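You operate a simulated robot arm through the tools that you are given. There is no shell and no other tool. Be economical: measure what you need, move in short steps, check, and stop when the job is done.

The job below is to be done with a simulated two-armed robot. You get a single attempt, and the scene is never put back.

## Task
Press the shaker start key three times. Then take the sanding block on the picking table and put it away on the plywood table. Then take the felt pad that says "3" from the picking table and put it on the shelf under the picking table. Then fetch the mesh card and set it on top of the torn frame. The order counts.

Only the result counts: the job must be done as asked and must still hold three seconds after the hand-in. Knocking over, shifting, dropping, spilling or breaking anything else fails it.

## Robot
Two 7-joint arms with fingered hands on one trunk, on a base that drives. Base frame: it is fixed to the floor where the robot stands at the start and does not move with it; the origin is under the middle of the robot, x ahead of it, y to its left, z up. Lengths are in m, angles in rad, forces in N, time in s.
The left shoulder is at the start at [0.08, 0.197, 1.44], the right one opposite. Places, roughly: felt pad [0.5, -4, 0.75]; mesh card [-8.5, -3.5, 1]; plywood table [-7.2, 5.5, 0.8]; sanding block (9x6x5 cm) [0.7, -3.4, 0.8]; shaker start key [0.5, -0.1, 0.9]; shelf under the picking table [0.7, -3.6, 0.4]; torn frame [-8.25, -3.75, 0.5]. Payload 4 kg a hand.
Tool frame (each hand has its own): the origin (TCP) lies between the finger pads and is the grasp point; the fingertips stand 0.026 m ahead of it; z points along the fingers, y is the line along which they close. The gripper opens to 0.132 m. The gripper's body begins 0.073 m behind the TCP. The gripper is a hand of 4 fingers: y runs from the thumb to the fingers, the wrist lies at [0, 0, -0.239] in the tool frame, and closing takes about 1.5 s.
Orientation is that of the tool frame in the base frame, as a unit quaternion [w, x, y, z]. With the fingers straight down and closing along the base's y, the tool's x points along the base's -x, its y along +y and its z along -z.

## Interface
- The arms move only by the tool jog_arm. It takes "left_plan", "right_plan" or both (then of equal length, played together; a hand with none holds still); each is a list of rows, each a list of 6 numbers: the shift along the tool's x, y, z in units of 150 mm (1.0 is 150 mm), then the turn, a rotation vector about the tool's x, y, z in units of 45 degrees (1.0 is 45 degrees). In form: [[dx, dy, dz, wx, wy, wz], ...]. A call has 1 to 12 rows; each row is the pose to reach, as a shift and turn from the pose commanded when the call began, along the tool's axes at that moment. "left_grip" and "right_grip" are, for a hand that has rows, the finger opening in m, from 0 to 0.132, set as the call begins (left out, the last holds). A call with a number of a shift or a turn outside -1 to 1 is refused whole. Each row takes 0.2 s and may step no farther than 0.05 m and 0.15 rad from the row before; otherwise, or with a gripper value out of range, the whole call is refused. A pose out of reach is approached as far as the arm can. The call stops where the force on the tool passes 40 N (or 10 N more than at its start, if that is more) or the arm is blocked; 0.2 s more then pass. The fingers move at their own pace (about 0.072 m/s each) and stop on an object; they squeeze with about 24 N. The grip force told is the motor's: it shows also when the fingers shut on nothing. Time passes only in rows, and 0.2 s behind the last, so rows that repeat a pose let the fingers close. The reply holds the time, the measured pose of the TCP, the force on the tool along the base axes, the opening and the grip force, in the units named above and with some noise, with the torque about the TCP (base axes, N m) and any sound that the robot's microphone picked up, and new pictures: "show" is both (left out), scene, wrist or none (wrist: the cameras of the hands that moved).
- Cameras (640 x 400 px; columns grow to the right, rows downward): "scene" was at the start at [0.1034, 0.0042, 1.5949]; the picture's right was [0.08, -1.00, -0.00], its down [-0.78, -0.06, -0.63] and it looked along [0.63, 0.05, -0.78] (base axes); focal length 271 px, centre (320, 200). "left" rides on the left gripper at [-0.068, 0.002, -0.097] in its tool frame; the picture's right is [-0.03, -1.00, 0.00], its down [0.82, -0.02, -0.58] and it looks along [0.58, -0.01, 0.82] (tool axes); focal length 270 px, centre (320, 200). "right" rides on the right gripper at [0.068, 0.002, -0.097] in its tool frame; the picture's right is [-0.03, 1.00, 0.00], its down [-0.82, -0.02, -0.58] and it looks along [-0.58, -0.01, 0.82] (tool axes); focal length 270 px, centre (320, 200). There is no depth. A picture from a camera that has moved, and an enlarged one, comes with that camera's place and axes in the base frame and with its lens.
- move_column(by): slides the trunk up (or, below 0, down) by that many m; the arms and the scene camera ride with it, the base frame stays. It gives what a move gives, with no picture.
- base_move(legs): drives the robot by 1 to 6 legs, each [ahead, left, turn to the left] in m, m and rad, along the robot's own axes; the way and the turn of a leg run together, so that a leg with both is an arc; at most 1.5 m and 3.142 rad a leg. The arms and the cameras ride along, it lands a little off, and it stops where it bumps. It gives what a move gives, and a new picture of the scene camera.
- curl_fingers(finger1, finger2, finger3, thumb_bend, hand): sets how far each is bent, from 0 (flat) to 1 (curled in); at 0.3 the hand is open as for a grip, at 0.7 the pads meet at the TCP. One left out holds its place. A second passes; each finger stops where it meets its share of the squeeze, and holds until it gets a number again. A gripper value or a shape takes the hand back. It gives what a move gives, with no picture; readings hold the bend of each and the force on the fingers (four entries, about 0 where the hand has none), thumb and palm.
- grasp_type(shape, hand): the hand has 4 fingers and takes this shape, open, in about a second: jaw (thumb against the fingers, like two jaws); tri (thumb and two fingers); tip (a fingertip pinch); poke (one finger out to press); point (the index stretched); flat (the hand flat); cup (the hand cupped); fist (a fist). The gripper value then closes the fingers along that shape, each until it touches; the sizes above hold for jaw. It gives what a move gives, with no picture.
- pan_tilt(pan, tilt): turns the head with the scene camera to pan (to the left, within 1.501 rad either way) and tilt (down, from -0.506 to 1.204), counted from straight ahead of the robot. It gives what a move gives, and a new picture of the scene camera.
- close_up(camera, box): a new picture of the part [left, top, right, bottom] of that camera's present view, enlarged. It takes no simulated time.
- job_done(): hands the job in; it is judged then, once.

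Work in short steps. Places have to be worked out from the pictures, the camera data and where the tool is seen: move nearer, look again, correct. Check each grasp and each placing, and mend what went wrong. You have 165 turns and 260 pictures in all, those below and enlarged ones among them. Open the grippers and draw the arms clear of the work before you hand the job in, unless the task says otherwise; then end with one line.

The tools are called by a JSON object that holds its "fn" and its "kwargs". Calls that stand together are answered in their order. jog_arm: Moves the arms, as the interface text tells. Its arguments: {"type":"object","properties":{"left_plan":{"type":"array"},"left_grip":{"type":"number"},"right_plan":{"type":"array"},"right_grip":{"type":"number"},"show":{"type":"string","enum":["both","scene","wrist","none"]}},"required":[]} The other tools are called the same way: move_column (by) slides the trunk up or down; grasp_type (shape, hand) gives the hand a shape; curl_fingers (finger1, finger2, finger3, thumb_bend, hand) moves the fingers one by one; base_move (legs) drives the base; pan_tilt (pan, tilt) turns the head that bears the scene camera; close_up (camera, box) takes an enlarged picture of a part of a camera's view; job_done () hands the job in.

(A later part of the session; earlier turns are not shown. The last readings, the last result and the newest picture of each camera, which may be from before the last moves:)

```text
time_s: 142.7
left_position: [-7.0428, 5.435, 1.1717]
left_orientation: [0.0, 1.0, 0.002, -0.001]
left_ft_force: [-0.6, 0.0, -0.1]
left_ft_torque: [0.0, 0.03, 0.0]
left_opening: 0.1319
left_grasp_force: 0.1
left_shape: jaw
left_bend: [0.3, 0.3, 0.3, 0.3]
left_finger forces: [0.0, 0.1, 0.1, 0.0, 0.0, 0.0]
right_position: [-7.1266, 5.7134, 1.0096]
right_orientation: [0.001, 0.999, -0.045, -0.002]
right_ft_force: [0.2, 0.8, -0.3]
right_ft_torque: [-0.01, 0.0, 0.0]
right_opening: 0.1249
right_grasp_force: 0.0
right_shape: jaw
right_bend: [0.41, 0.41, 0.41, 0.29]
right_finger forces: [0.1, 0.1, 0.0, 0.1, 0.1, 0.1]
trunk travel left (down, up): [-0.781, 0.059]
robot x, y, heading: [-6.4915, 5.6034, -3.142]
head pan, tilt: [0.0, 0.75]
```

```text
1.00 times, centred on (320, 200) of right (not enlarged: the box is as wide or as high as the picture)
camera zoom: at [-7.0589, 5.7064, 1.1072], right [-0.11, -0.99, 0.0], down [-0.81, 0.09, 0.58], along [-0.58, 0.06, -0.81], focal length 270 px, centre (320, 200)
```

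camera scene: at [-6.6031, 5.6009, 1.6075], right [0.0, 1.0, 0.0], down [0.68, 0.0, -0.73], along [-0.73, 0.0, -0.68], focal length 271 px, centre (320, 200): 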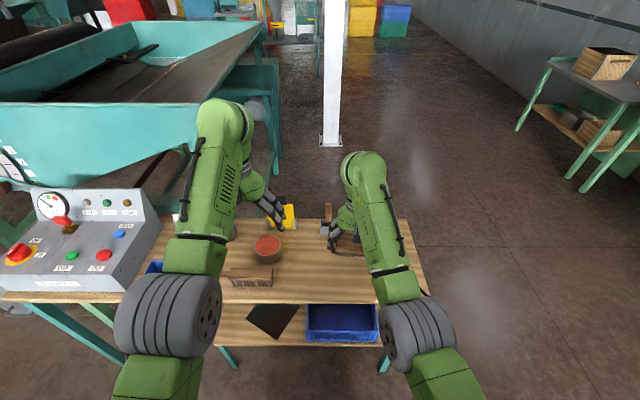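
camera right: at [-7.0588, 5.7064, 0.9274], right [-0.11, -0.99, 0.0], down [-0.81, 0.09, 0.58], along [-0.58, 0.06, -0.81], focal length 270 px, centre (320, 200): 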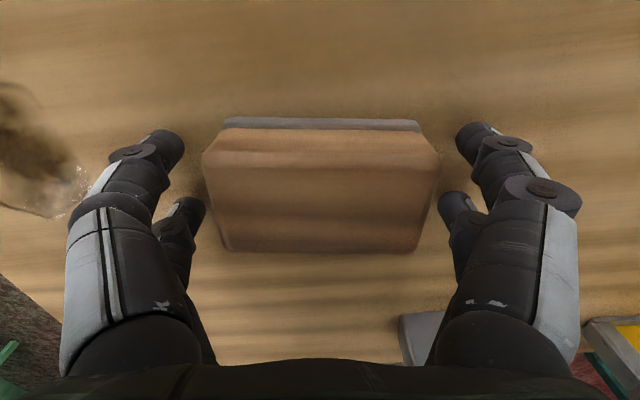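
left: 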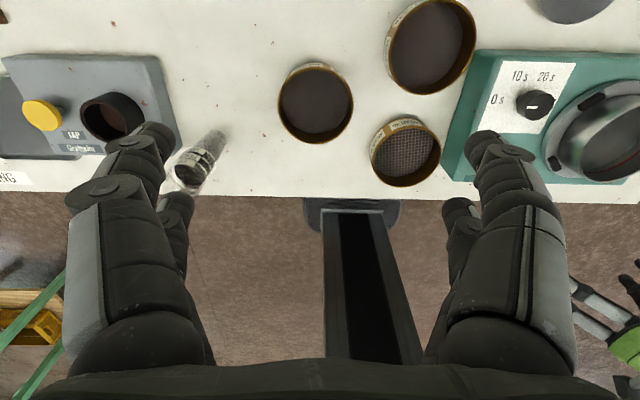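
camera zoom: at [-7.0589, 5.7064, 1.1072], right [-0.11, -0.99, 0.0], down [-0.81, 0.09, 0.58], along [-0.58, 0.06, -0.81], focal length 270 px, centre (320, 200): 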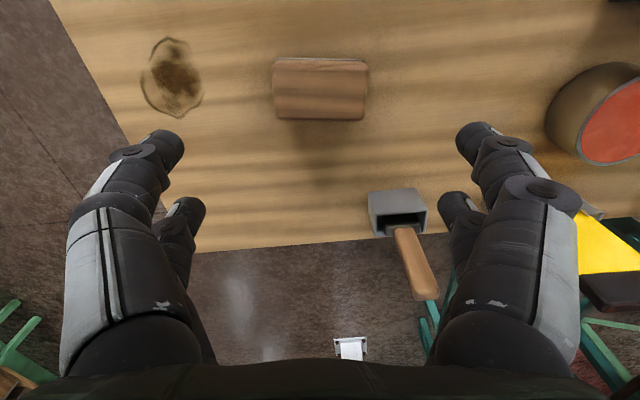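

The sanding block rests on the plywood table. Now I retrace the route: back out, face −y and drive back down the aisle.

{"fn": "base_move", "kwargs": {"legs": [[-0.95, 0, 0], [0, 0, 1.571], [1.5, 0, 0], [1.5, 0, 0], [1.5, 0, 0], [0.98, 0, 0]]}}

```text
time_s: 177.3
left_position: [-5.3065, -0.4387, 1.1719]
left_orientation: [0.001, 0.702, 0.712, 0.0]
left_ft_force: [-0.8, -0.6, 0.1]
left_ft_torque: [0.03, -0.02, 0.03]
left_opening: 0.1321
left_grasp_force: 0.0
left_shape: jaw
left_bend: [0.3, 0.3, 0.3, 0.3]
left_finger forces: [0.0, 0.1, 0.0, 0.0, 0.0, 0.1]
right_position: [-5.5841, -0.527, 1.0109]
right_orientation: [0.003, 0.735, 0.679, -0.002]
right_ft_force: [-0.9, 0.3, 0.7]
right_ft_torque: [-0.03, -0.01, 0.03]
right_opening: 0.1248
right_grasp_force: 0.0
right_shape: jaw
right_bend: [0.41, 0.41, 0.41, 0.29]
right_finger forces: [0.0, 0.0, 0.0, 0.0, 0.0, 0.0]
trunk travel left (down, up): [-0.781, 0.059]
robot x, y, heading: [-5.4811, 0.1146, -1.558]
head pan, tilt: [0.0, 0.75]
camera scene: at [-5.4802, -0.0019, 1.6374], right [-1.0, -0.01, 0.0], down [-0.01, 0.68, -0.73], along [0.01, -0.73, -0.68], focal length 271 px, centre (320, 200)
```

scene: 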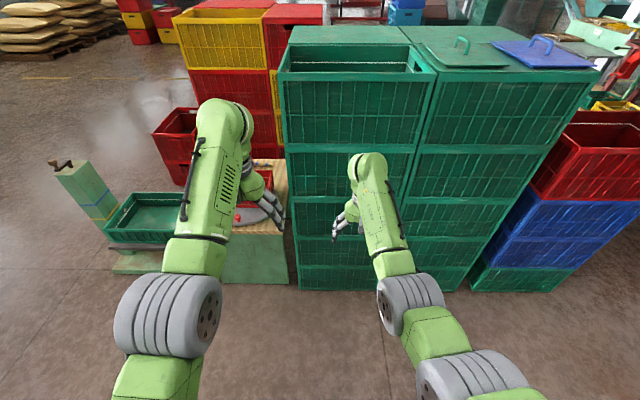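

I'm at (-5.48, 0.11). I turn and go back through the gap, then head for the picking table.

{"fn": "base_move", "kwargs": {"legs": [[0, 0, 1.373], [1.5, 0, 0], [1.0, 0, 0], [0, 0, -0.813], [1.5, 0, 0], [1.3, 0, 0]]}}

```text
time_s: 208.2
left_position: [-1.0908, -3.1368, 1.1709]
left_orientation: [0.001, 0.484, 0.875, 0.0]
left_ft_force: [0.1, -1.5, -0.1]
left_ft_torque: [0.0, 0.01, 0.03]
left_opening: 0.1315
left_grasp_force: 0.1
left_shape: jaw
left_bend: [0.3, 0.3, 0.3, 0.3]
left_finger forces: [0.0, 0.0, 0.0, 0.0, 0.0, 0.0]
right_position: [-1.2827, -3.3558, 1.0094]
right_orientation: [0.002, 0.524, 0.852, -0.001]
right_ft_force: [0.3, -0.3, -0.2]
right_ft_torque: [-0.02, -0.01, 0.0]
right_opening: 0.1251
right_grasp_force: 0.1
right_shape: jaw
right_bend: [0.41, 0.41, 0.41, 0.29]
right_finger forces: [0.1, 0.0, 0.0, 0.0, 0.0, 0.1]
trunk travel left (down, up): [-0.781, 0.059]
robot x, y, heading: [-1.5279, -2.7525, -1.01]
head pan, tilt: [0.0, 0.75]
camera scene: at [-1.4679, -2.8532, 1.6373], right [-0.85, -0.53, 0.0], down [-0.36, 0.58, -0.73], along [0.39, -0.62, -0.68], focal length 271 px, centre (320, 200)
```

scene: 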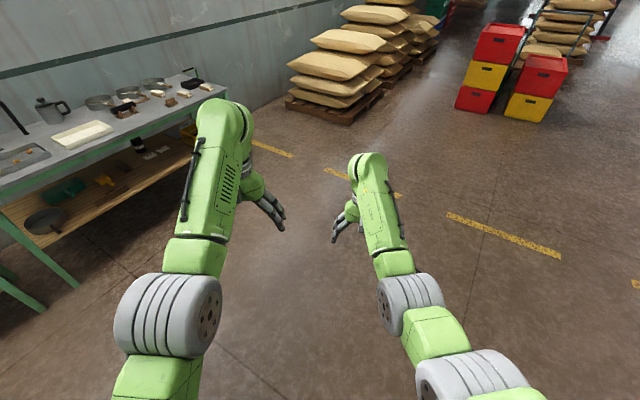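

I face the table again, sidestep to y ≈ -4.15 and approach to x ≈ -0.4.

{"fn": "base_move", "kwargs": {"legs": [[0, 0, 1.01], [0, -1.4, 0], [1.1, 0, 0]]}}

{"fn": "close_up", "kwargs": {"camera": "scene", "box": [200, 100, 520, 300]}}

```text
time_s: 222.9
left_position: [0.1267, -3.9838, 1.1718]
left_orientation: [0.001, -0.001, 1.0, 0.0]
left_ft_force: [0.0, -0.2, 0.3]
left_ft_torque: [-0.01, -0.02, 0.02]
left_opening: 0.1321
left_grasp_force: 0.0
left_shape: jaw
left_bend: [0.3, 0.3, 0.3, 0.3]
left_finger forces: [0.1, 0.0, 0.0, 0.0, 0.1, 0.1]
right_position: [0.2107, -4.2626, 1.0108]
right_orientation: [0.003, 0.045, 0.999, 0.001]
right_ft_force: [-0.7, 0.6, 0.6]
right_ft_torque: [-0.01, -0.03, 0.03]
right_opening: 0.1248
right_grasp_force: 0.2
right_shape: jaw
right_bend: [0.41, 0.41, 0.41, 0.29]
right_finger forces: [0.0, 0.1, 0.0, 0.0, 0.0, 0.1]
trunk travel left (down, up): [-0.781, 0.059]
robot x, y, heading: [-0.423, -4.151, -0.001]
head pan, tilt: [0.0, 0.75]
camera scene: at [-0.3171, -4.1516, 1.6374], right [0.0, -1.0, 0.0], down [-0.68, 0.0, -0.73], along [0.73, 0.0, -0.68], focal length 271 px, centre (320, 200)
```

scene: 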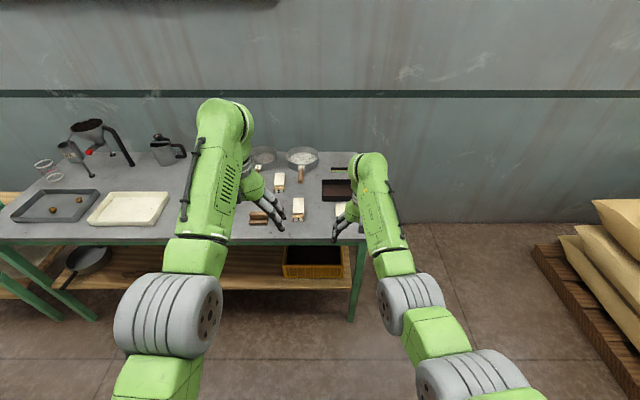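

```text
2.00 times, centred on (360, 200) of scene
camera zoom: at [-0.3171, -4.1516, 1.6374], right [0.0, -1.0, 0.0], down [-0.68, 0.0, -0.73], along [0.73, 0.0, -0.68], focal length 542 px, centre (240, 200)
```

zoom: 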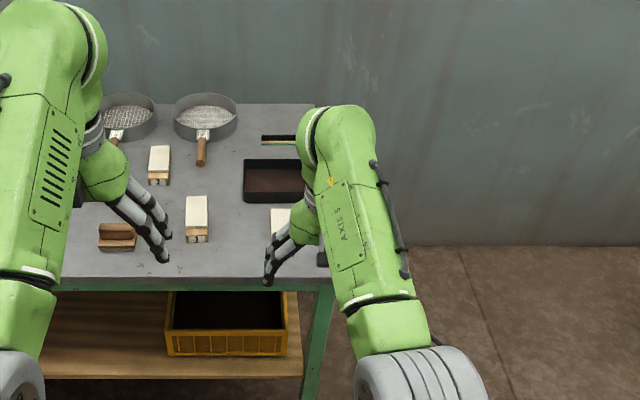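

I plan: the left hand, pitched 45° forward, takes pad "3" from the front and sets it on the shelf at about y = -3.6 (free stretch left of the yellow crate). First I pitch the left hand and fold the right one out to the side.

{"fn": "jog_arm", "kwargs": {"left_plan": [[-0.11, 0, 0.16, 0, -0.167, 0], [-0.22, 0, 0.33, 0, -0.333, 0], [-0.33, 0, 0.5, 0, -0.5, 0], [-0.44, 0, 0.66, 0, -0.667, 0], [-0.55, 0, 0.83, 0, -0.833, 0], [-0.66, 0, 1.0, 0, -1.0, 0]], "right_plan": [[0.16, -0.16, 0, 0, 0, 0], [0.33, -0.33, 0, 0, 0, 0], [0.5, -0.5, 0, 0, 0, 0], [0.66, -0.66, 0, 0, 0, 0], [0.83, -0.83, 0, 0, 0, 0], [1.0, -1.0, 0, 0, 0, 0]], "show": "none"}}

{"fn": "jog_arm", "kwargs": {"right_plan": [[0.16, -0.2, 0, 0, 0, 0], [0.33, -0.4, 0, 0, 0, 0], [0.5, -0.6, 0, 0, 0, 0], [0.66, -0.8, 0, 0, 0, 0], [0.83, -0.9, 0, 0, 0, 0], [1.0, -1.0, 0, 0, 0, 0]]}}

```text
time_s: 224.3
left_position: [0.2234, -3.9827, 1.0222]
left_orientation: [0.385, -0.002, 0.923, -0.001]
left_ft_force: [0.4, 0.0, 0.2]
left_ft_torque: [0.01, 0.0, 0.02]
left_opening: 0.1318
left_grasp_force: 0.0
left_shape: jaw
left_bend: [0.3, 0.3, 0.3, 0.3]
left_finger forces: [0.0, 0.0, 0.0, 0.0, 0.0, 0.1]
right_position: [0.0467, -4.3992, 1.0111]
right_orientation: [0.003, 0.046, 0.999, 0.0]
right_ft_force: [-0.2, -1.1, 0.0]
right_ft_torque: [-0.01, -0.03, -0.01]
right_opening: 0.1248
right_grasp_force: 0.0
right_shape: jaw
right_bend: [0.41, 0.41, 0.41, 0.29]
right_finger forces: [0.1, 0.0, 0.0, 0.1, 0.1, 0.0]
trunk travel left (down, up): [-0.781, 0.059]
robot x, y, heading: [-0.4282, -4.1475, -0.001]
head pan, tilt: [0.0, 0.75]
```

```text
time_s: 225.7
left_position: [0.2258, -3.9824, 1.0209]
left_orientation: [0.383, 0.0, 0.924, 0.0]
left_ft_force: [0.5, -0.2, -0.5]
left_ft_torque: [0.0, -0.01, -0.01]
left_opening: 0.1319
left_grasp_force: 0.1
left_shape: jaw
left_bend: [0.3, 0.3, 0.3, 0.3]
left_finger forces: [0.0, 0.0, 0.1, 0.1, 0.0, 0.0]
right_position: [-0.1062, -4.5343, 1.0137]
right_orientation: [0.01, 0.035, 0.999, -0.005]
right_ft_force: [-0.3, -0.8, 0.8]
right_ft_torque: [-0.03, -0.01, 0.01]
right_opening: 0.1245
right_grasp_force: 0.2
right_shape: jaw
right_bend: [0.41, 0.41, 0.41, 0.29]
right_finger forces: [0.1, 0.0, 0.0, 0.0, 0.1, 0.0]
trunk travel left (down, up): [-0.781, 0.059]
robot x, y, heading: [-0.4274, -4.1502, 0.002]
head pan, tilt: [0.0, 0.75]
camera scene: at [-0.3169, -4.1511, 1.6371], right [0.0, -1.0, 0.0], down [-0.68, 0.0, -0.73], along [0.73, 0.0, -0.68], focal length 271 px, centre (320, 200)
camera right: at [-0.1766, -4.5274, 1.1097], right [0.09, 1.0, -0.01], down [0.8, -0.07, 0.59], along [0.59, -0.06, -0.8], focal length 270 px, centre (320, 200)
```

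scene: 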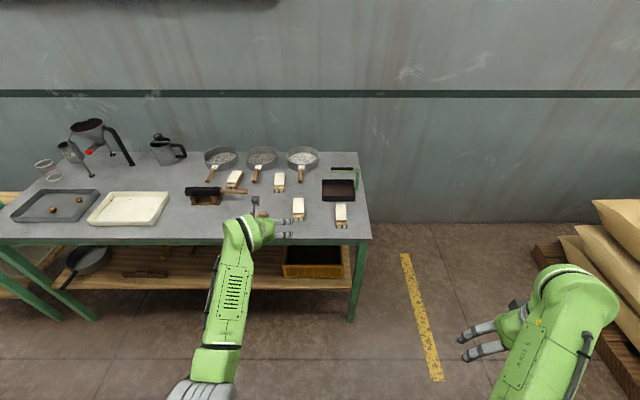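
right: 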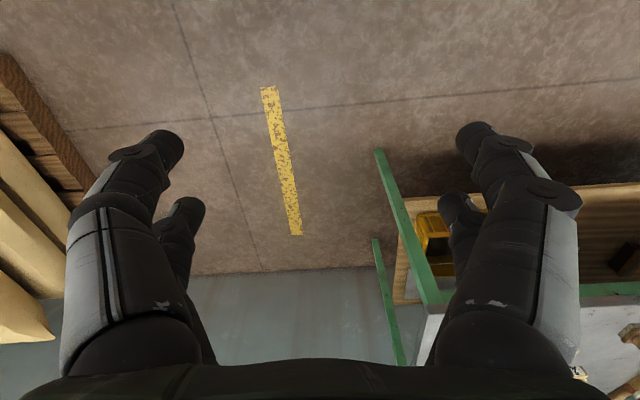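

Both hands are placed. I enlarge the pads to read the labels and fix pad "3", and the shelf.

{"fn": "close_up", "kwargs": {"camera": "scene", "box": [250, 165, 378, 245]}}

{"fn": "close_up", "kwargs": {"camera": "scene", "box": [60, 220, 380, 330]}}

```text
5.00 times, centred on (314, 205) of scene
camera zoom: at [-0.3169, -4.1511, 1.6371], right [0.0, -1.0, 0.0], down [-0.68, 0.0, -0.73], along [0.73, 0.0, -0.68], focal length 1356 px, centre (350, 175)
```

zoom: 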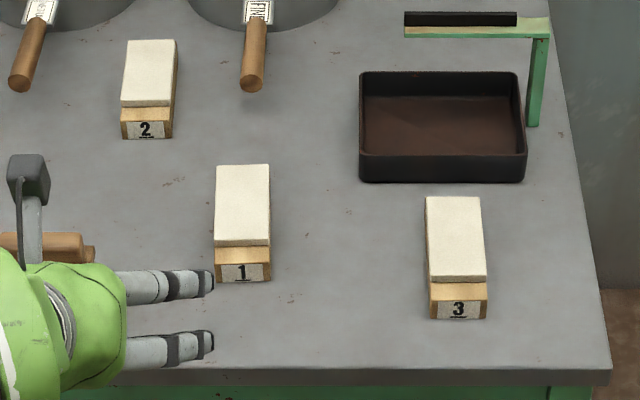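

```text
2.00 times, centred on (220, 275) of scene
camera zoom: at [-0.3169, -4.1511, 1.6371], right [0.0, -1.0, 0.0], down [-0.68, 0.0, -0.73], along [0.73, 0.0, -0.68], focal length 542 px, centre (520, 50)
```

zoom: 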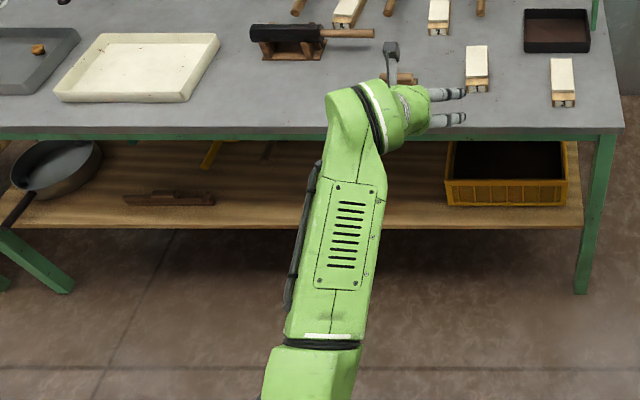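

Pad "3" spans x 0.41–0.52, y ≈ -4.239 ± 0.023, about 36 mm high. I move the base so that the left hand comes above and short of it.

{"fn": "base_move", "kwargs": {"legs": [[0.22, -0.257, 0]]}}

{"fn": "move_column", "kwargs": {"by": -0.09}}

{"fn": "close_up", "kwargs": {"camera": "left", "box": [0, 0, 640, 400]}}

```text
time_s: 227.9
left_position: [0.4455, -4.241, 1.0219]
left_orientation: [0.384, -0.001, 0.923, -0.001]
left_ft_force: [-0.3, 0.2, -0.9]
left_ft_torque: [-0.01, -0.01, -0.01]
left_opening: 0.1319
left_grasp_force: 0.1
left_shape: jaw
left_bend: [0.3, 0.3, 0.3, 0.3]
left_finger forces: [0.1, 0.1, 0.1, 0.0, 0.0, 0.0]
right_position: [0.1102, -4.7941, 1.0155]
right_orientation: [0.01, 0.043, 0.999, -0.005]
right_ft_force: [-0.1, -0.7, 0.4]
right_ft_torque: [0.0, 0.04, -0.02]
right_opening: 0.1249
right_grasp_force: 0.0
right_shape: jaw
right_bend: [0.41, 0.41, 0.41, 0.29]
right_finger forces: [0.0, 0.1, 0.0, 0.0, 0.0, 0.0]
trunk travel left (down, up): [-0.781, 0.059]
robot x, y, heading: [-0.2065, -4.4063, -0.003]
head pan, tilt: [0.0, 0.75]
camera scene: at [-0.0979, -4.4062, 1.6375], right [0.0, -1.0, 0.0], down [-0.68, 0.0, -0.73], along [0.73, 0.0, -0.68], focal length 271 px, centre (320, 200)
```

scene: 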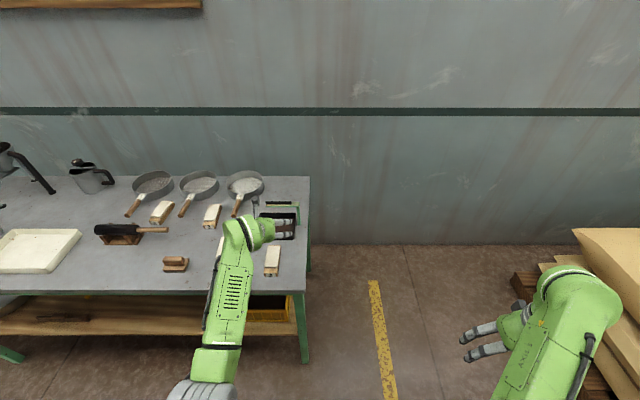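

```text
time_s: 229.2
left_position: [0.4465, -4.2415, 0.9293]
left_orientation: [0.384, 0.0, 0.923, 0.0]
left_ft_force: [-0.1, -0.2, 0.6]
left_ft_torque: [0.01, 0.02, -0.02]
left_opening: 0.132
left_grasp_force: 0.1
left_shape: jaw
left_bend: [0.3, 0.3, 0.3, 0.3]
left_finger forces: [0.1, 0.0, 0.1, 0.1, 0.0, 0.0]
right_position: [0.1111, -4.7939, 0.9224]
right_orientation: [0.009, 0.041, 0.999, -0.004]
right_ft_force: [0.5, 0.1, 0.8]
right_ft_torque: [-0.01, 0.0, 0.0]
right_opening: 0.1249
right_grasp_force: 0.1
right_shape: jaw
right_bend: [0.41, 0.41, 0.41, 0.29]
right_finger forces: [0.0, 0.0, 0.0, 0.0, 0.1, 0.0]
trunk travel left (down, up): [-0.691, 0.149]
robot x, y, heading: [-0.207, -4.4071, 0.0]
head pan, tilt: [0.0, 0.75]
```

```text
1.00 times, centred on (320, 200) of left (not enlarged: the box is as wide or as high as the picture)
camera zoom: at [0.4254, -4.2396, 1.0467], right [0.02, -1.0, 0.02], down [-0.99, -0.02, -0.17], along [0.17, -0.01, -0.99], focal length 270 px, centre (320, 200)
```

zoom: 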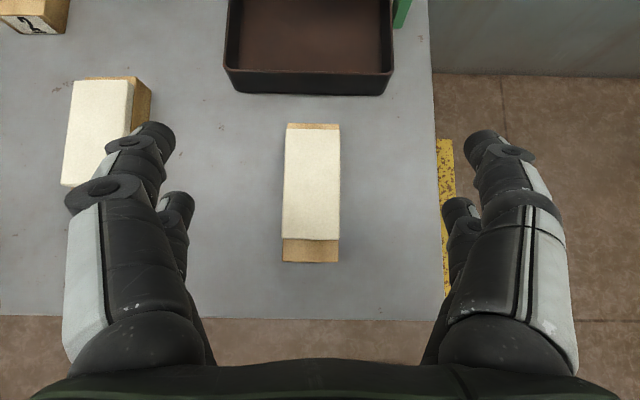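

The view down on the pad is clear: its centre is at about (0.472, -4.233). I lower with the arm to just above the final height.

{"fn": "jog_arm", "kwargs": {"left_plan": [[0.06, 0.053, 0.12, 0, 0, 0], [0.12, 0.053, 0.24, 0, 0, 0], [0.18, 0.053, 0.36, 0, 0, 0], [0.21, 0.053, 0.47, 0, 0, 0]], "show": "wrist"}}

```text
time_s: 230.2
left_position: [0.4744, -4.2333, 0.8572]
left_orientation: [0.383, 0.0, 0.924, 0.0]
left_ft_force: [-0.5, 0.2, -0.4]
left_ft_torque: [0.01, 0.01, 0.01]
left_opening: 0.1319
left_grasp_force: 0.1
left_shape: jaw
left_bend: [0.3, 0.3, 0.3, 0.3]
left_finger forces: [0.1, 0.1, 0.1, 0.0, 0.0, 0.0]
right_position: [0.1134, -4.7962, 0.9242]
right_orientation: [0.012, 0.041, 0.999, -0.006]
right_ft_force: [-0.4, 0.1, 0.4]
right_ft_torque: [-0.02, 0.01, -0.02]
right_opening: 0.1247
right_grasp_force: 0.0
right_shape: jaw
right_bend: [0.41, 0.41, 0.41, 0.29]
right_finger forces: [0.0, 0.0, 0.0, 0.0, 0.0, 0.0]
trunk travel left (down, up): [-0.691, 0.149]
robot x, y, heading: [-0.2058, -4.408, 0.001]
head pan, tilt: [0.0, 0.75]
camera left: at [0.4538, -4.232, 0.9739], right [0.02, -1.0, 0.02], down [-0.99, -0.02, -0.17], along [0.17, -0.01, -0.99], focal length 270 px, centre (320, 200)
```

left: 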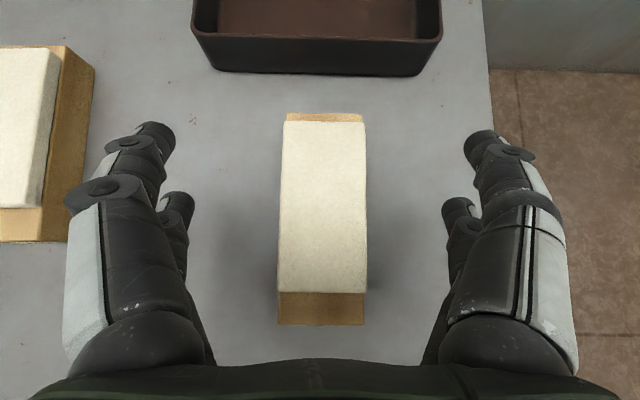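

Centred. I lower the last 1.6 cm.

{"fn": "jog_arm", "kwargs": {"left_plan": [[0.04, 0, 0.04, 0, 0, 0], [0.075, 0, 0.075, 0, 0, 0]], "show": "wrist"}}

```text
time_s: 230.8
left_position: [0.474, -4.2336, 0.8421]
left_orientation: [0.383, 0.0, 0.924, 0.0]
left_ft_force: [-0.1, 0.2, 0.2]
left_ft_torque: [-0.02, 0.02, 0.01]
left_opening: 0.132
left_grasp_force: 0.1
left_shape: jaw
left_bend: [0.3, 0.3, 0.3, 0.3]
left_finger forces: [0.0, 0.0, 0.0, 0.0, 0.0, 0.1]
right_position: [0.1132, -4.7978, 0.9235]
right_orientation: [0.012, 0.042, 0.999, -0.006]
right_ft_force: [-0.1, 0.6, -0.9]
right_ft_torque: [0.02, 0.03, -0.02]
right_opening: 0.1248
right_grasp_force: 0.1
right_shape: jaw
right_bend: [0.41, 0.41, 0.41, 0.29]
right_finger forces: [0.1, 0.1, 0.0, 0.0, 0.0, 0.0]
trunk travel left (down, up): [-0.691, 0.149]
robot x, y, heading: [-0.207, -4.4117, -0.001]
head pan, tilt: [0.0, 0.75]
camera left: at [0.4537, -4.232, 0.9591], right [0.02, -1.0, 0.02], down [-0.99, -0.02, -0.17], along [0.17, -0.01, -0.99], focal length 270 px, centre (320, 200)
```

left: 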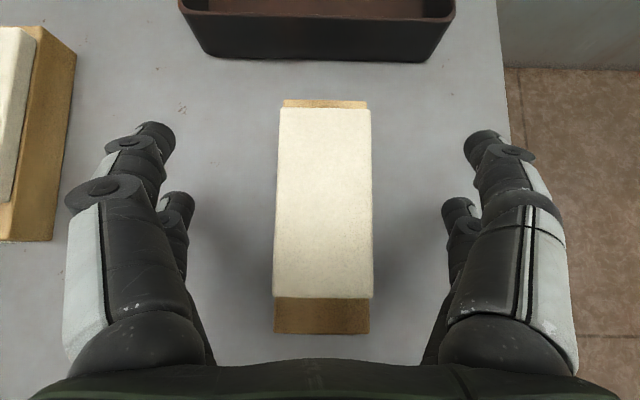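

No table contact yet; a further 4 mm, then close.

{"fn": "jog_arm", "kwargs": {"left_plan": [[0.02, 0, 0.02, 0, 0, 0]], "show": "none"}}

{"fn": "jog_arm", "kwargs": {"left_grip": 0.01, "left_plan": [[0, 0, 0, 0, 0, 0], [0, 0, 0, 0, 0, 0], [0, 0, 0, 0, 0, 0], [0, 0, 0, 0, 0, 0], [0, 0, 0, 0, 0, 0], [0, 0, 0, 0, 0, 0], [0, 0, 0, 0, 0, 0], [0, 0, 0, 0, 0, 0]], "show": "wrist"}}

```text
time_s: 231.2
left_position: [0.4742, -4.2344, 0.8393]
left_orientation: [0.383, 0.0, 0.924, 0.0]
left_ft_force: [0.1, 0.4, -0.2]
left_ft_torque: [0.0, 0.04, -0.02]
left_opening: 0.1317
left_grasp_force: 0.1
left_shape: jaw
left_bend: [0.3, 0.3, 0.3, 0.3]
left_finger forces: [0.0, 0.1, 0.0, 0.1, 0.0, 0.1]
right_position: [0.1149, -4.7959, 0.9256]
right_orientation: [0.012, 0.041, 0.999, -0.007]
right_ft_force: [-0.3, 0.3, -0.4]
right_ft_torque: [0.02, -0.07, 0.0]
right_opening: 0.125
right_grasp_force: 0.1
right_shape: jaw
right_bend: [0.41, 0.41, 0.41, 0.29]
right_finger forces: [0.0, 0.1, 0.0, 0.0, 0.0, 0.1]
trunk travel left (down, up): [-0.691, 0.149]
robot x, y, heading: [-0.2062, -4.4073, -0.003]
head pan, tilt: [0.0, 0.75]
```

```text
time_s: 233.0
left_position: [0.4731, -4.2337, 0.8404]
left_orientation: [0.384, 0.0, 0.923, 0.0]
left_ft_force: [0.7, 0.2, 3.1]
left_ft_torque: [0.02, -0.26, 0.03]
left_opening: 0.0342
left_grasp_force: 24.0
left_shape: jaw
left_bend: [0.74, 0.73, 0.73, 0.7]
left_finger forces: [23.1, 21.4, 22.8, 0.0, 20.2, 0.0]
right_position: [0.1127, -4.7976, 0.9265]
right_orientation: [0.012, 0.043, 0.999, -0.007]
right_ft_force: [-0.9, -0.5, -0.4]
right_ft_torque: [0.01, 0.02, 0.0]
right_opening: 0.125
right_grasp_force: 0.2
right_shape: jaw
right_bend: [0.41, 0.41, 0.41, 0.29]
right_finger forces: [0.0, 0.0, 0.1, 0.0, 0.0, 0.0]
trunk travel left (down, up): [-0.691, 0.149]
robot x, y, heading: [-0.2058, -4.4047, -0.0]
head pan, tilt: [0.0, 0.75]
camera left: at [0.453, -4.2321, 0.9561], right [0.02, -1.0, 0.02], down [-0.98, -0.02, -0.17], along [0.17, -0.01, -0.98], focal length 270 px, centre (320, 200)
```

left: 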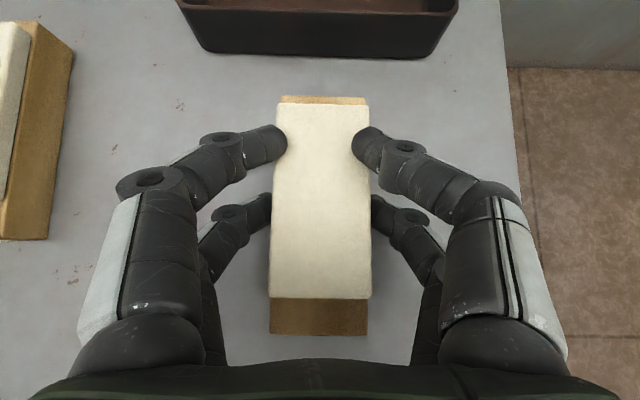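

All digits report ~22 N. I lift 3 cm with the trunk and check the hold.

{"fn": "move_column", "kwargs": {"by": 0.03}}

{"fn": "close_up", "kwargs": {"camera": "left", "box": [0, 0, 640, 400]}}

{"fn": "close_up", "kwargs": {"camera": "scene", "box": [200, 200, 328, 300]}}

```text
time_s: 233.7
left_position: [0.4736, -4.2342, 0.8682]
left_orientation: [0.384, 0.001, 0.923, 0.0]
left_ft_force: [-0.7, 0.6, -1.0]
left_ft_torque: [-0.02, -0.01, 0.04]
left_opening: 0.0343
left_grasp_force: 24.2
left_shape: jaw
left_bend: [0.74, 0.74, 0.73, 0.7]
left_finger forces: [22.3, 21.7, 22.9, 0.0, 19.9, 0.1]
right_position: [0.1121, -4.797, 0.955]
right_orientation: [0.012, 0.043, 0.999, -0.007]
right_ft_force: [0.1, 0.6, 0.3]
right_ft_torque: [0.01, -0.01, -0.02]
right_opening: 0.1249
right_grasp_force: 0.1
right_shape: jaw
right_bend: [0.41, 0.41, 0.41, 0.29]
right_finger forces: [0.0, 0.0, 0.1, 0.0, 0.1, 0.0]
trunk travel left (down, up): [-0.721, 0.119]
robot x, y, heading: [-0.2065, -4.41, 0.003]
head pan, tilt: [0.0, 0.75]
```

```text
1.00 times, centred on (320, 200) of left (not enlarged: the box is as wide or as high as the picture)
camera zoom: at [0.4529, -4.232, 0.9857], right [0.02, -1.0, 0.02], down [-0.99, -0.02, -0.17], along [0.17, -0.01, -0.99], focal length 270 px, centre (320, 200)
```

zoom: 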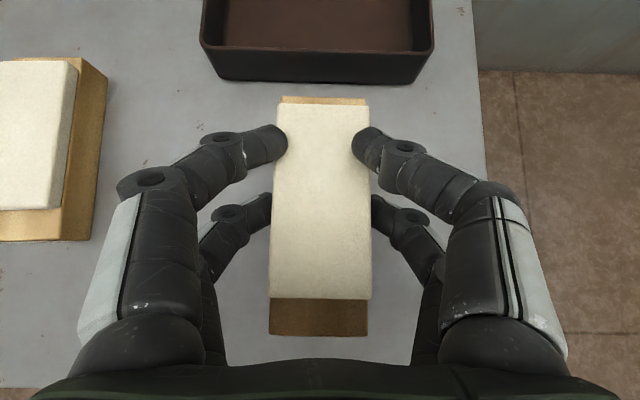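

```text
4.00 times, centred on (264, 250) of scene
camera zoom: at [-0.0956, -4.409, 1.5778], right [0.0, -1.0, 0.0], down [-0.68, 0.0, -0.73], along [0.73, 0.0, -0.68], focal length 1085 px, centre (544, 0)
```

zoom: 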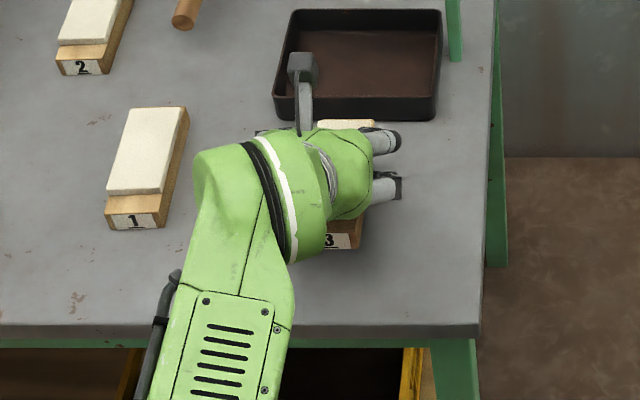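

Held level. I lift a little more, back away from the table and sidestep left to y ≈ -3.6 for the hand.

{"fn": "move_column", "kwargs": {"by": 0.05}}

{"fn": "base_move", "kwargs": {"legs": [[-0.4, 0, 0], [0, 0.634, 0]]}}

{"fn": "move_column", "kwargs": {"by": -0.4}}

{"fn": "pan_tilt", "kwargs": {"pan": 0, "tilt": 0.6}}

```text
time_s: 234.7
left_position: [0.4738, -4.2345, 0.9205]
left_orientation: [0.384, 0.0, 0.923, 0.0]
left_ft_force: [-0.2, -0.7, -1.1]
left_ft_torque: [0.0, -0.03, 0.03]
left_opening: 0.0339
left_grasp_force: 24.1
left_shape: jaw
left_bend: [0.74, 0.74, 0.73, 0.7]
left_finger forces: [22.3, 21.7, 22.8, 0.1, 19.8, 0.0]
right_position: [0.1125, -4.797, 1.0061]
right_orientation: [0.011, 0.042, 0.999, -0.006]
right_ft_force: [-0.2, -0.3, 0.6]
right_ft_torque: [0.01, -0.02, 0.02]
right_opening: 0.125
right_grasp_force: 0.1
right_shape: jaw
right_bend: [0.41, 0.41, 0.41, 0.29]
right_finger forces: [0.1, 0.0, 0.0, 0.1, 0.0, 0.0]
trunk travel left (down, up): [-0.771, 0.069]
robot x, y, heading: [-0.2011, -4.4083, -0.005]
head pan, tilt: [0.0, 0.75]
```

```text
time_s: 240.3
left_position: [0.0705, -3.5932, 0.9204]
left_orientation: [0.383, -0.003, 0.924, 0.002]
left_ft_force: [0.6, 0.1, -0.6]
left_ft_torque: [-0.01, -0.04, 0.05]
left_opening: 0.0338
left_grasp_force: 24.1
left_shape: jaw
left_bend: [0.74, 0.74, 0.73, 0.7]
left_finger forces: [22.2, 21.8, 22.8, 0.0, 19.9, 0.0]
right_position: [-0.2858, -4.1603, 1.0045]
right_orientation: [0.011, 0.038, 0.999, -0.006]
right_ft_force: [-0.8, -0.1, -0.1]
right_ft_torque: [-0.01, 0.01, 0.0]
right_opening: 0.125
right_grasp_force: 0.0
right_shape: jaw
right_bend: [0.41, 0.41, 0.41, 0.29]
right_finger forces: [0.0, 0.1, 0.1, 0.0, 0.1, 0.0]
trunk travel left (down, up): [-0.771, 0.069]
robot x, y, heading: [-0.6103, -3.7726, 0.01]
head pan, tilt: [0.0, 0.75]
camera scene: at [-0.4962, -3.7746, 1.6272], right [0.01, -1.0, 0.0], down [-0.68, 0.0, -0.73], along [0.73, 0.01, -0.68], focal length 271 px, centre (320, 200)
```

scene: 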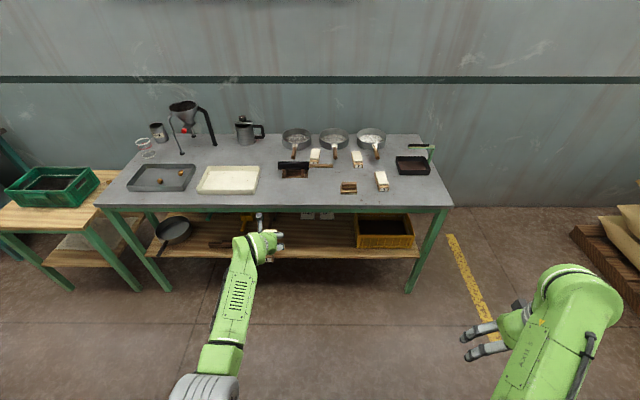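

```text
time_s: 244.3
left_position: [0.0724, -3.5926, 0.7143]
left_orientation: [0.382, -0.005, 0.924, 0.002]
left_ft_force: [0.6, 0.4, -1.9]
left_ft_torque: [-0.01, -0.01, 0.01]
left_opening: 0.0342
left_grasp_force: 24.2
left_shape: jaw
left_bend: [0.74, 0.74, 0.73, 0.7]
left_finger forces: [22.3, 21.7, 22.9, 0.1, 19.9, 0.0]
right_position: [-0.2856, -4.1498, 0.7921]
right_orientation: [0.0, 0.03, 1.0, 0.001]
right_ft_force: [0.8, -0.3, -0.7]
right_ft_torque: [-0.01, -0.02, -0.01]
right_opening: 0.1249
right_grasp_force: 0.0
right_shape: jaw
right_bend: [0.41, 0.41, 0.41, 0.29]
right_finger forces: [0.0, 0.1, 0.0, 0.1, 0.0, 0.0]
trunk travel left (down, up): [-0.567, 0.273]
robot x, y, heading: [-0.6084, -3.772, 0.01]
head pan, tilt: [0.0, 0.75]
stopped: the arm was blocked; the commanded pose is now the measured one
```

```text
time_s: 245.0
left_position: [0.0735, -3.5921, 0.7142]
left_orientation: [0.383, -0.003, 0.924, 0.001]
left_ft_force: [-0.1, -0.2, -1.2]
left_ft_torque: [0.0, -0.05, -0.01]
left_opening: 0.0341
left_grasp_force: 24.1
left_shape: jaw
left_bend: [0.74, 0.74, 0.73, 0.7]
left_finger forces: [22.3, 21.8, 22.9, 0.1, 20.0, 0.1]
right_position: [-0.2855, -4.1487, 0.7924]
right_orientation: [0.0, 0.03, 1.0, 0.0]
right_ft_force: [0.2, 0.0, 0.5]
right_ft_torque: [0.0, 0.03, 0.0]
right_opening: 0.1249
right_grasp_force: 0.1
right_shape: jaw
right_bend: [0.41, 0.41, 0.41, 0.29]
right_finger forces: [0.0, 0.0, 0.0, 0.0, 0.1, 0.0]
trunk travel left (down, up): [-0.567, 0.273]
robot x, y, heading: [-0.6053, -3.7703, 0.006]
head pan, tilt: [0.0, 0.6]
camera scene: at [-0.4866, -3.7706, 1.4377], right [0.01, -1.0, 0.0], down [-0.57, -0.01, -0.82], along [0.82, 0.01, -0.57], focal length 271 px, centre (320, 200)
```

scene: 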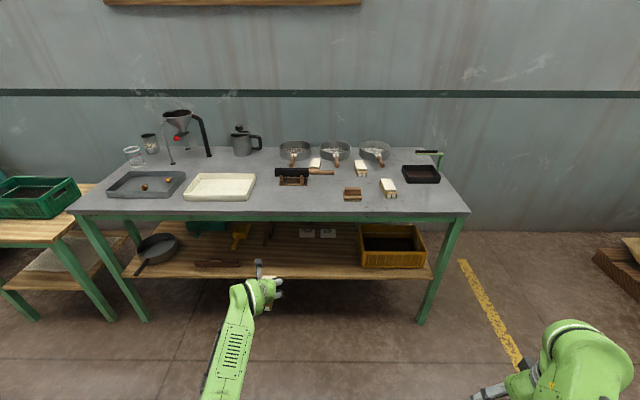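

The trunk stopped because the right arm, folded tight, met something (likely its own base). I stretch the right arm out sideways and up to free it.

{"fn": "jog_arm", "kwargs": {"right_plan": [[0, -0.1, -0.2, 0, 0, 0], [0, -0.3, -0.3, 0, 0, 0], [0, -0.5, -0.4, 0, 0, 0], [-0.05, -0.75, -0.5, 0, 0, 0], [-0.1, -1.0, -0.6, 0, 0, 0]], "show": "none"}}

{"fn": "jog_arm", "kwargs": {"right_plan": [[0, -0.25, -0.1, 0, 0, 0], [0, -0.5, -0.2, 0, 0, 0], [0, -0.75, -0.3, 0, 0, 0], [0, -1.0, -0.4, 0, 0, 0]], "show": "none"}}

{"fn": "move_column", "kwargs": {"by": -0.15}}

```text
time_s: 246.1
left_position: [0.0564, -3.6062, 0.7546]
left_orientation: [0.394, 0.001, 0.919, 0.011]
left_ft_force: [0.7, -0.7, -0.3]
left_ft_torque: [-0.01, 0.05, 0.02]
left_opening: 0.034
left_grasp_force: 24.4
left_shape: jaw
left_bend: [0.74, 0.74, 0.73, 0.7]
left_finger forces: [22.5, 21.8, 22.9, 0.0, 20.0, 0.0]
right_position: [-0.3565, -4.2108, 0.7727]
right_orientation: [-0.081, 0.016, 0.989, 0.124]
right_ft_force: [-0.8, -1.0, 2.5]
right_ft_torque: [0.02, 0.0, 0.02]
right_opening: 0.1251
right_grasp_force: 0.1
right_shape: jaw
right_bend: [0.41, 0.41, 0.41, 0.29]
right_finger forces: [0.0, 0.1, 0.0, 0.1, 0.0, 0.1]
right hand out of reach, approached as far as the arm can: row 3, 4, 5
trunk travel left (down, up): [-0.567, 0.273]
robot x, y, heading: [-0.6119, -3.7752, 0.01]
head pan, tilt: [0.0, 0.6]
stopped in row 5 (right hand): the arm was blocked; the commanded pose is now the measured one
```

```text
time_s: 246.7
left_position: [0.0608, -3.6082, 0.7331]
left_orientation: [0.391, 0.001, 0.92, 0.01]
left_ft_force: [-0.8, -1.6, -0.8]
left_ft_torque: [0.09, 0.05, 0.09]
left_opening: 0.0339
left_grasp_force: 23.9
left_shape: jaw
left_bend: [0.74, 0.74, 0.73, 0.7]
left_finger forces: [22.4, 21.8, 22.9, 0.1, 20.1, 0.1]
right_position: [-0.3932, -4.2004, 0.7094]
right_orientation: [-0.139, 0.016, 0.97, 0.199]
right_ft_force: [0.4, -5.3, 3.7]
right_ft_torque: [0.3, -0.04, -0.08]
right_opening: 0.1249
right_grasp_force: 0.1
right_shape: jaw
right_bend: [0.4, 0.4, 0.4, 0.29]
right_finger forces: [0.1, 0.0, 0.0, 0.0, 0.0, 0.0]
trunk travel left (down, up): [-0.567, 0.273]
robot x, y, heading: [-0.6087, -3.7717, 0.006]
head pan, tilt: [0.0, 0.6]
stopped in row 2 (right hand): the arm was blocked; the commanded pose is now the measured one
```

```text
time_s: 248.4
left_position: [0.0711, -3.5919, 0.5653]
left_orientation: [0.384, -0.004, 0.923, 0.001]
left_ft_force: [-0.6, 0.3, -0.6]
left_ft_torque: [-0.01, 0.03, 0.01]
left_opening: 0.0343
left_grasp_force: 23.8
left_shape: jaw
left_bend: [0.74, 0.74, 0.73, 0.7]
left_finger forces: [22.4, 21.9, 22.8, 0.0, 20.1, 0.1]
right_position: [-0.387, -4.1788, 0.5535]
right_orientation: [-0.152, 0.016, 0.968, 0.198]
right_ft_force: [-0.3, -0.7, -0.7]
right_ft_torque: [0.01, 0.01, 0.01]
right_opening: 0.1247
right_grasp_force: 0.0
right_shape: jaw
right_bend: [0.4, 0.4, 0.4, 0.29]
right_finger forces: [0.0, 0.0, 0.0, 0.0, 0.0, 0.1]
trunk travel left (down, up): [-0.417, 0.423]
robot x, y, heading: [-0.6054, -3.7706, 0.005]
head pan, tilt: [0.0, 0.6]
```

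The right arm is in an awkward folded posture, though the trunk did come down. I look at it before going on.

{"fn": "pan_tilt", "kwargs": {"pan": -0.7, "tilt": 1.1}}

```text
time_s: 249.5
left_position: [0.0704, -3.5932, 0.5657]
left_orientation: [0.383, -0.004, 0.924, 0.002]
left_ft_force: [0.4, 0.2, -1.3]
left_ft_torque: [0.03, 0.0, -0.02]
left_opening: 0.0339
left_grasp_force: 24.0
left_shape: jaw
left_bend: [0.74, 0.74, 0.73, 0.7]
left_finger forces: [22.5, 21.7, 22.8, 0.1, 20.2, 0.0]
right_position: [-0.388, -4.1796, 0.5546]
right_orientation: [-0.153, 0.016, 0.968, 0.198]
right_ft_force: [-0.3, 0.6, -0.2]
right_ft_torque: [0.0, -0.03, -0.01]
right_opening: 0.1249
right_grasp_force: 0.0
right_shape: jaw
right_bend: [0.4, 0.4, 0.4, 0.29]
right_finger forces: [0.0, 0.1, 0.0, 0.1, 0.0, 0.0]
trunk travel left (down, up): [-0.417, 0.423]
robot x, y, heading: [-0.6046, -3.7728, 0.01]
head pan, tilt: [-0.7, 1.1]
camera scene: at [-0.5309, -3.8134, 1.2478], right [-0.64, -0.77, 0.0], down [-0.69, 0.57, -0.45], along [0.35, -0.29, -0.89], focal length 271 px, centre (320, 200)
```

scene: 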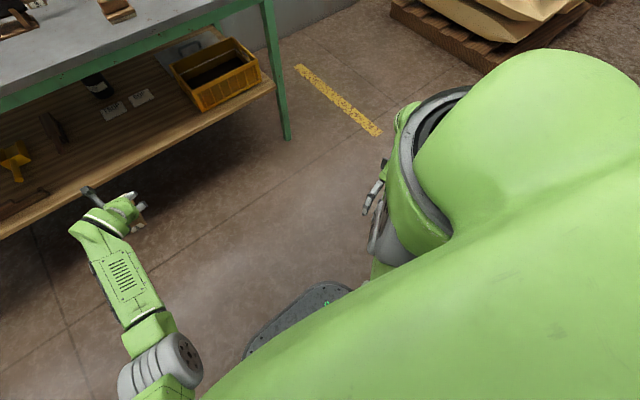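

The right arm just hangs at the side, clear of everything, so I leave it. The shelf top works out at z ≈ 0.41 with its edge at x ≈ 0.36. I lower the left hand to 0.50 and look ahead at the shelf.

{"fn": "jog_arm", "kwargs": {"left_plan": [[0.1, 0, 0.1, 0, 0, 0], [0.2, 0, 0.2, 0, 0, 0], [0.306, 0, 0.306, 0, 0, 0]], "show": "wrist"}}

{"fn": "pan_tilt", "kwargs": {"pan": 0.2, "tilt": 0.6}}

```text
time_s: 250.3
left_position: [0.0716, -3.5921, 0.5004]
left_orientation: [0.383, -0.005, 0.924, 0.003]
left_ft_force: [0.2, -0.2, -2.1]
left_ft_torque: [-0.02, 0.03, -0.02]
left_opening: 0.0335
left_grasp_force: 23.6
left_shape: jaw
left_bend: [0.74, 0.74, 0.73, 0.7]
left_finger forces: [22.6, 21.8, 22.8, 0.0, 20.2, 0.0]
right_position: [-0.387, -4.1787, 0.5542]
right_orientation: [-0.152, 0.015, 0.968, 0.198]
right_ft_force: [0.2, 0.1, -0.9]
right_ft_torque: [-0.01, 0.0, 0.0]
right_opening: 0.1248
right_grasp_force: 0.1
right_shape: jaw
right_bend: [0.4, 0.4, 0.4, 0.29]
right_finger forces: [0.0, 0.0, 0.0, 0.1, 0.0, 0.0]
trunk travel left (down, up): [-0.417, 0.423]
robot x, y, heading: [-0.6078, -3.7753, 0.004]
head pan, tilt: [-0.7, 1.1]
camera left: at [0.051, -3.5906, 0.6167], right [0.03, -1.0, 0.02], down [-0.98, -0.03, -0.17], along [0.17, -0.01, -0.99], focal length 270 px, centre (320, 200)
```

left: 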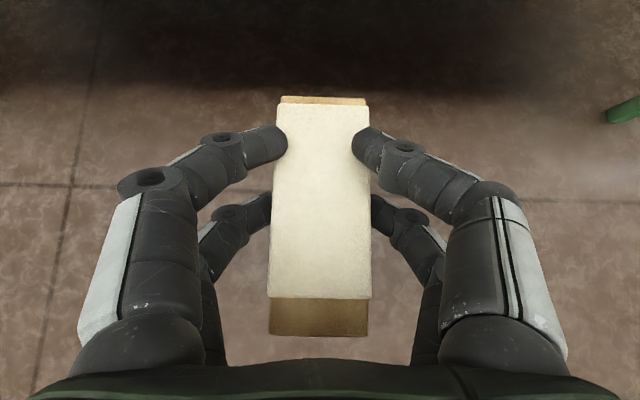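

```text
time_s: 251.5
left_position: [0.0711, -3.5917, 0.501]
left_orientation: [0.384, -0.003, 0.923, 0.001]
left_ft_force: [0.4, 0.5, -1.6]
left_ft_torque: [-0.02, -0.02, -0.01]
left_opening: 0.0339
left_grasp_force: 23.8
left_shape: jaw
left_bend: [0.74, 0.74, 0.73, 0.7]
left_finger forces: [22.6, 21.8, 22.7, 0.0, 20.1, 0.0]
right_position: [-0.3871, -4.1791, 0.5554]
right_orientation: [-0.152, 0.016, 0.968, 0.198]
right_ft_force: [1.0, -0.3, 1.1]
right_ft_torque: [-0.03, -0.05, 0.0]
right_opening: 0.1251
right_grasp_force: 0.3
right_shape: jaw
right_bend: [0.4, 0.4, 0.4, 0.29]
right_finger forces: [0.0, 0.1, 0.0, 0.1, 0.1, 0.0]
trunk travel left (down, up): [-0.417, 0.423]
robot x, y, heading: [-0.6057, -3.7689, 0.008]
head pan, tilt: [0.201, 0.6]
camera scene: at [-0.4932, -3.7549, 1.2863], right [0.21, -0.98, 0.0], down [-0.55, -0.12, -0.82], along [0.81, 0.17, -0.57], focal length 271 px, centre (320, 200)
```

scene: 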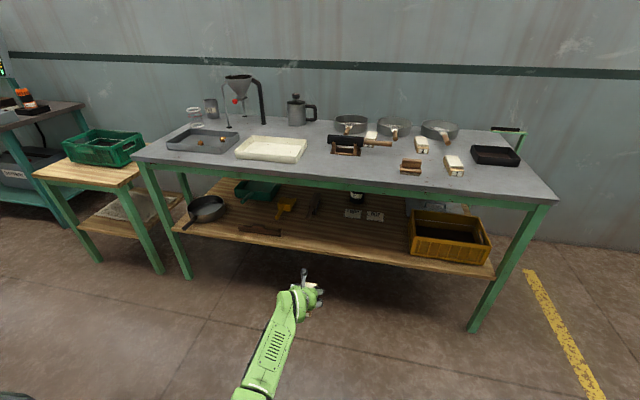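

The stretch of shelf ahead of the hand is free. I drive forward 0.3 m and check with both cameras.

{"fn": "base_move", "kwargs": {"legs": [[0.28, 0, 0]]}}

{"fn": "close_up", "kwargs": {"camera": "left", "box": [0, 0, 640, 400]}}

```text
time_s: 253.4
left_position: [0.3479, -3.5906, 0.4997]
left_orientation: [0.383, -0.003, 0.924, 0.001]
left_ft_force: [0.7, 0.1, -0.9]
left_ft_torque: [-0.01, 0.01, 0.01]
left_opening: 0.0341
left_grasp_force: 23.7
left_shape: jaw
left_bend: [0.74, 0.74, 0.73, 0.7]
left_finger forces: [22.8, 21.7, 22.8, 0.1, 20.1, 0.0]
right_position: [-0.1087, -4.1768, 0.554]
right_orientation: [-0.151, 0.016, 0.968, 0.198]
right_ft_force: [0.1, 0.3, 0.0]
right_ft_torque: [0.01, 0.0, -0.02]
right_opening: 0.1251
right_grasp_force: 0.1
right_shape: jaw
right_bend: [0.4, 0.4, 0.4, 0.29]
right_finger forces: [0.0, 0.0, 0.0, 0.0, 0.1, 0.0]
trunk travel left (down, up): [-0.417, 0.423]
robot x, y, heading: [-0.3285, -3.7672, 0.012]
head pan, tilt: [0.201, 0.6]
camera scene: at [-0.2142, -3.7524, 1.2863], right [0.21, -0.98, 0.0], down [-0.55, -0.12, -0.82], along [0.81, 0.17, -0.57], focal length 271 px, centre (320, 200)
```

scene: 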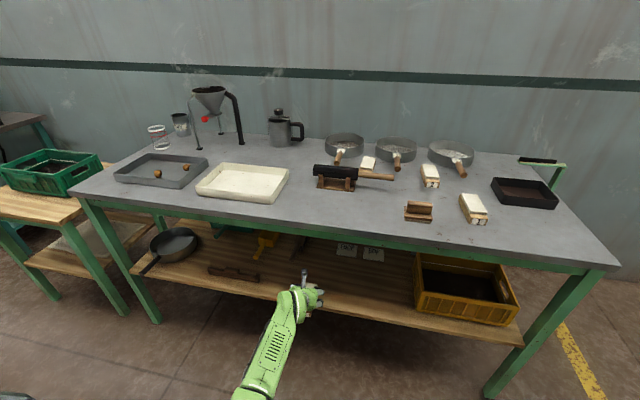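

```text
1.00 times, centred on (320, 200) of left (not enlarged: the box is as wide or as high as the picture)
camera zoom: at [0.3292, -3.588, 0.6163], right [0.03, -1.0, 0.02], down [-0.99, -0.03, -0.17], along [0.17, -0.01, -0.99], focal length 270 px, centre (320, 200)
```

zoom: 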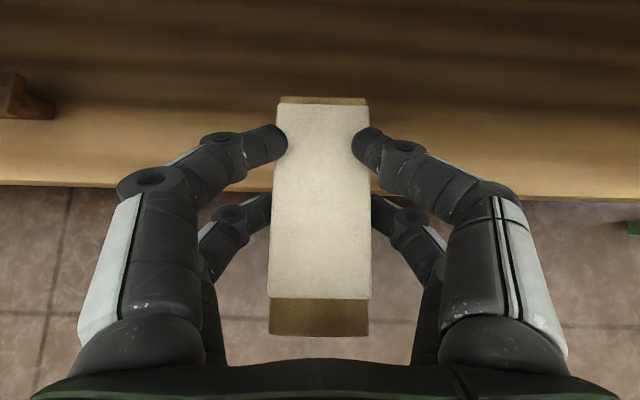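

The pad is above the shelf edge (x ≈ 0.37). I go 0.12 m further so the whole pad lies on the shelf.

{"fn": "base_move", "kwargs": {"legs": [[0.12, 0, -0.01]]}}

{"fn": "close_up", "kwargs": {"camera": "left", "box": [0, 0, 640, 400]}}

```text
time_s: 254.7
left_position: [0.4713, -3.5961, 0.5007]
left_orientation: [0.383, 0.0, 0.924, 0.0]
left_ft_force: [-0.8, -0.2, -2.0]
left_ft_torque: [0.04, 0.04, -0.04]
left_opening: 0.0337
left_grasp_force: 24.0
left_shape: jaw
left_bend: [0.74, 0.74, 0.73, 0.7]
left_finger forces: [22.6, 21.8, 22.9, 0.0, 20.1, 0.0]
right_position: [0.0081, -4.177, 0.5544]
right_orientation: [-0.151, 0.02, 0.968, 0.199]
right_ft_force: [-0.4, 0.0, -0.5]
right_ft_torque: [-0.02, 0.06, -0.04]
right_opening: 0.1248
right_grasp_force: 0.0
right_shape: jaw
right_bend: [0.4, 0.4, 0.4, 0.29]
right_finger forces: [0.1, 0.1, 0.0, 0.1, 0.1, 0.0]
trunk travel left (down, up): [-0.417, 0.423]
robot x, y, heading: [-0.2088, -3.7679, 0.007]
head pan, tilt: [0.201, 0.6]
camera scene: at [-0.0936, -3.753, 1.2863], right [0.2, -0.98, 0.0], down [-0.55, -0.11, -0.82], along [0.81, 0.16, -0.57], focal length 271 px, centre (320, 200)
```

scene: 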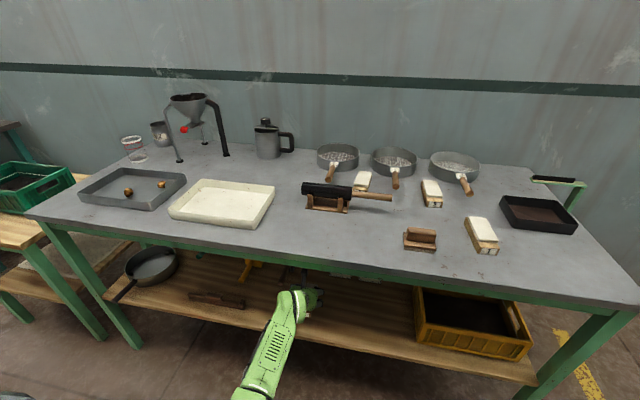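

```text
1.00 times, centred on (320, 200) of left (not enlarged: the box is as wide or as high as the picture)
camera zoom: at [0.4512, -3.5938, 0.6163], right [0.02, -1.0, 0.02], down [-0.99, -0.02, -0.17], along [0.17, -0.01, -0.99], focal length 270 px, centre (320, 200)
```

zoom: 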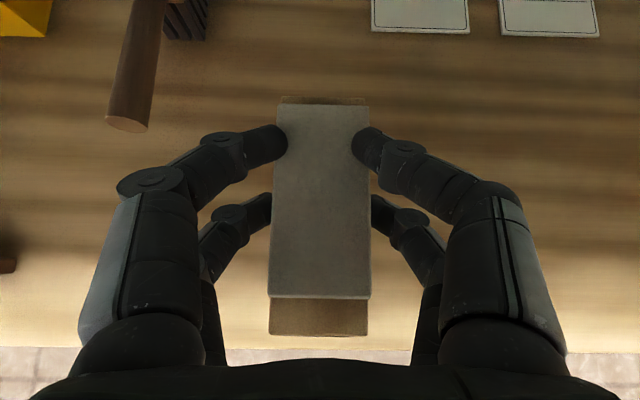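

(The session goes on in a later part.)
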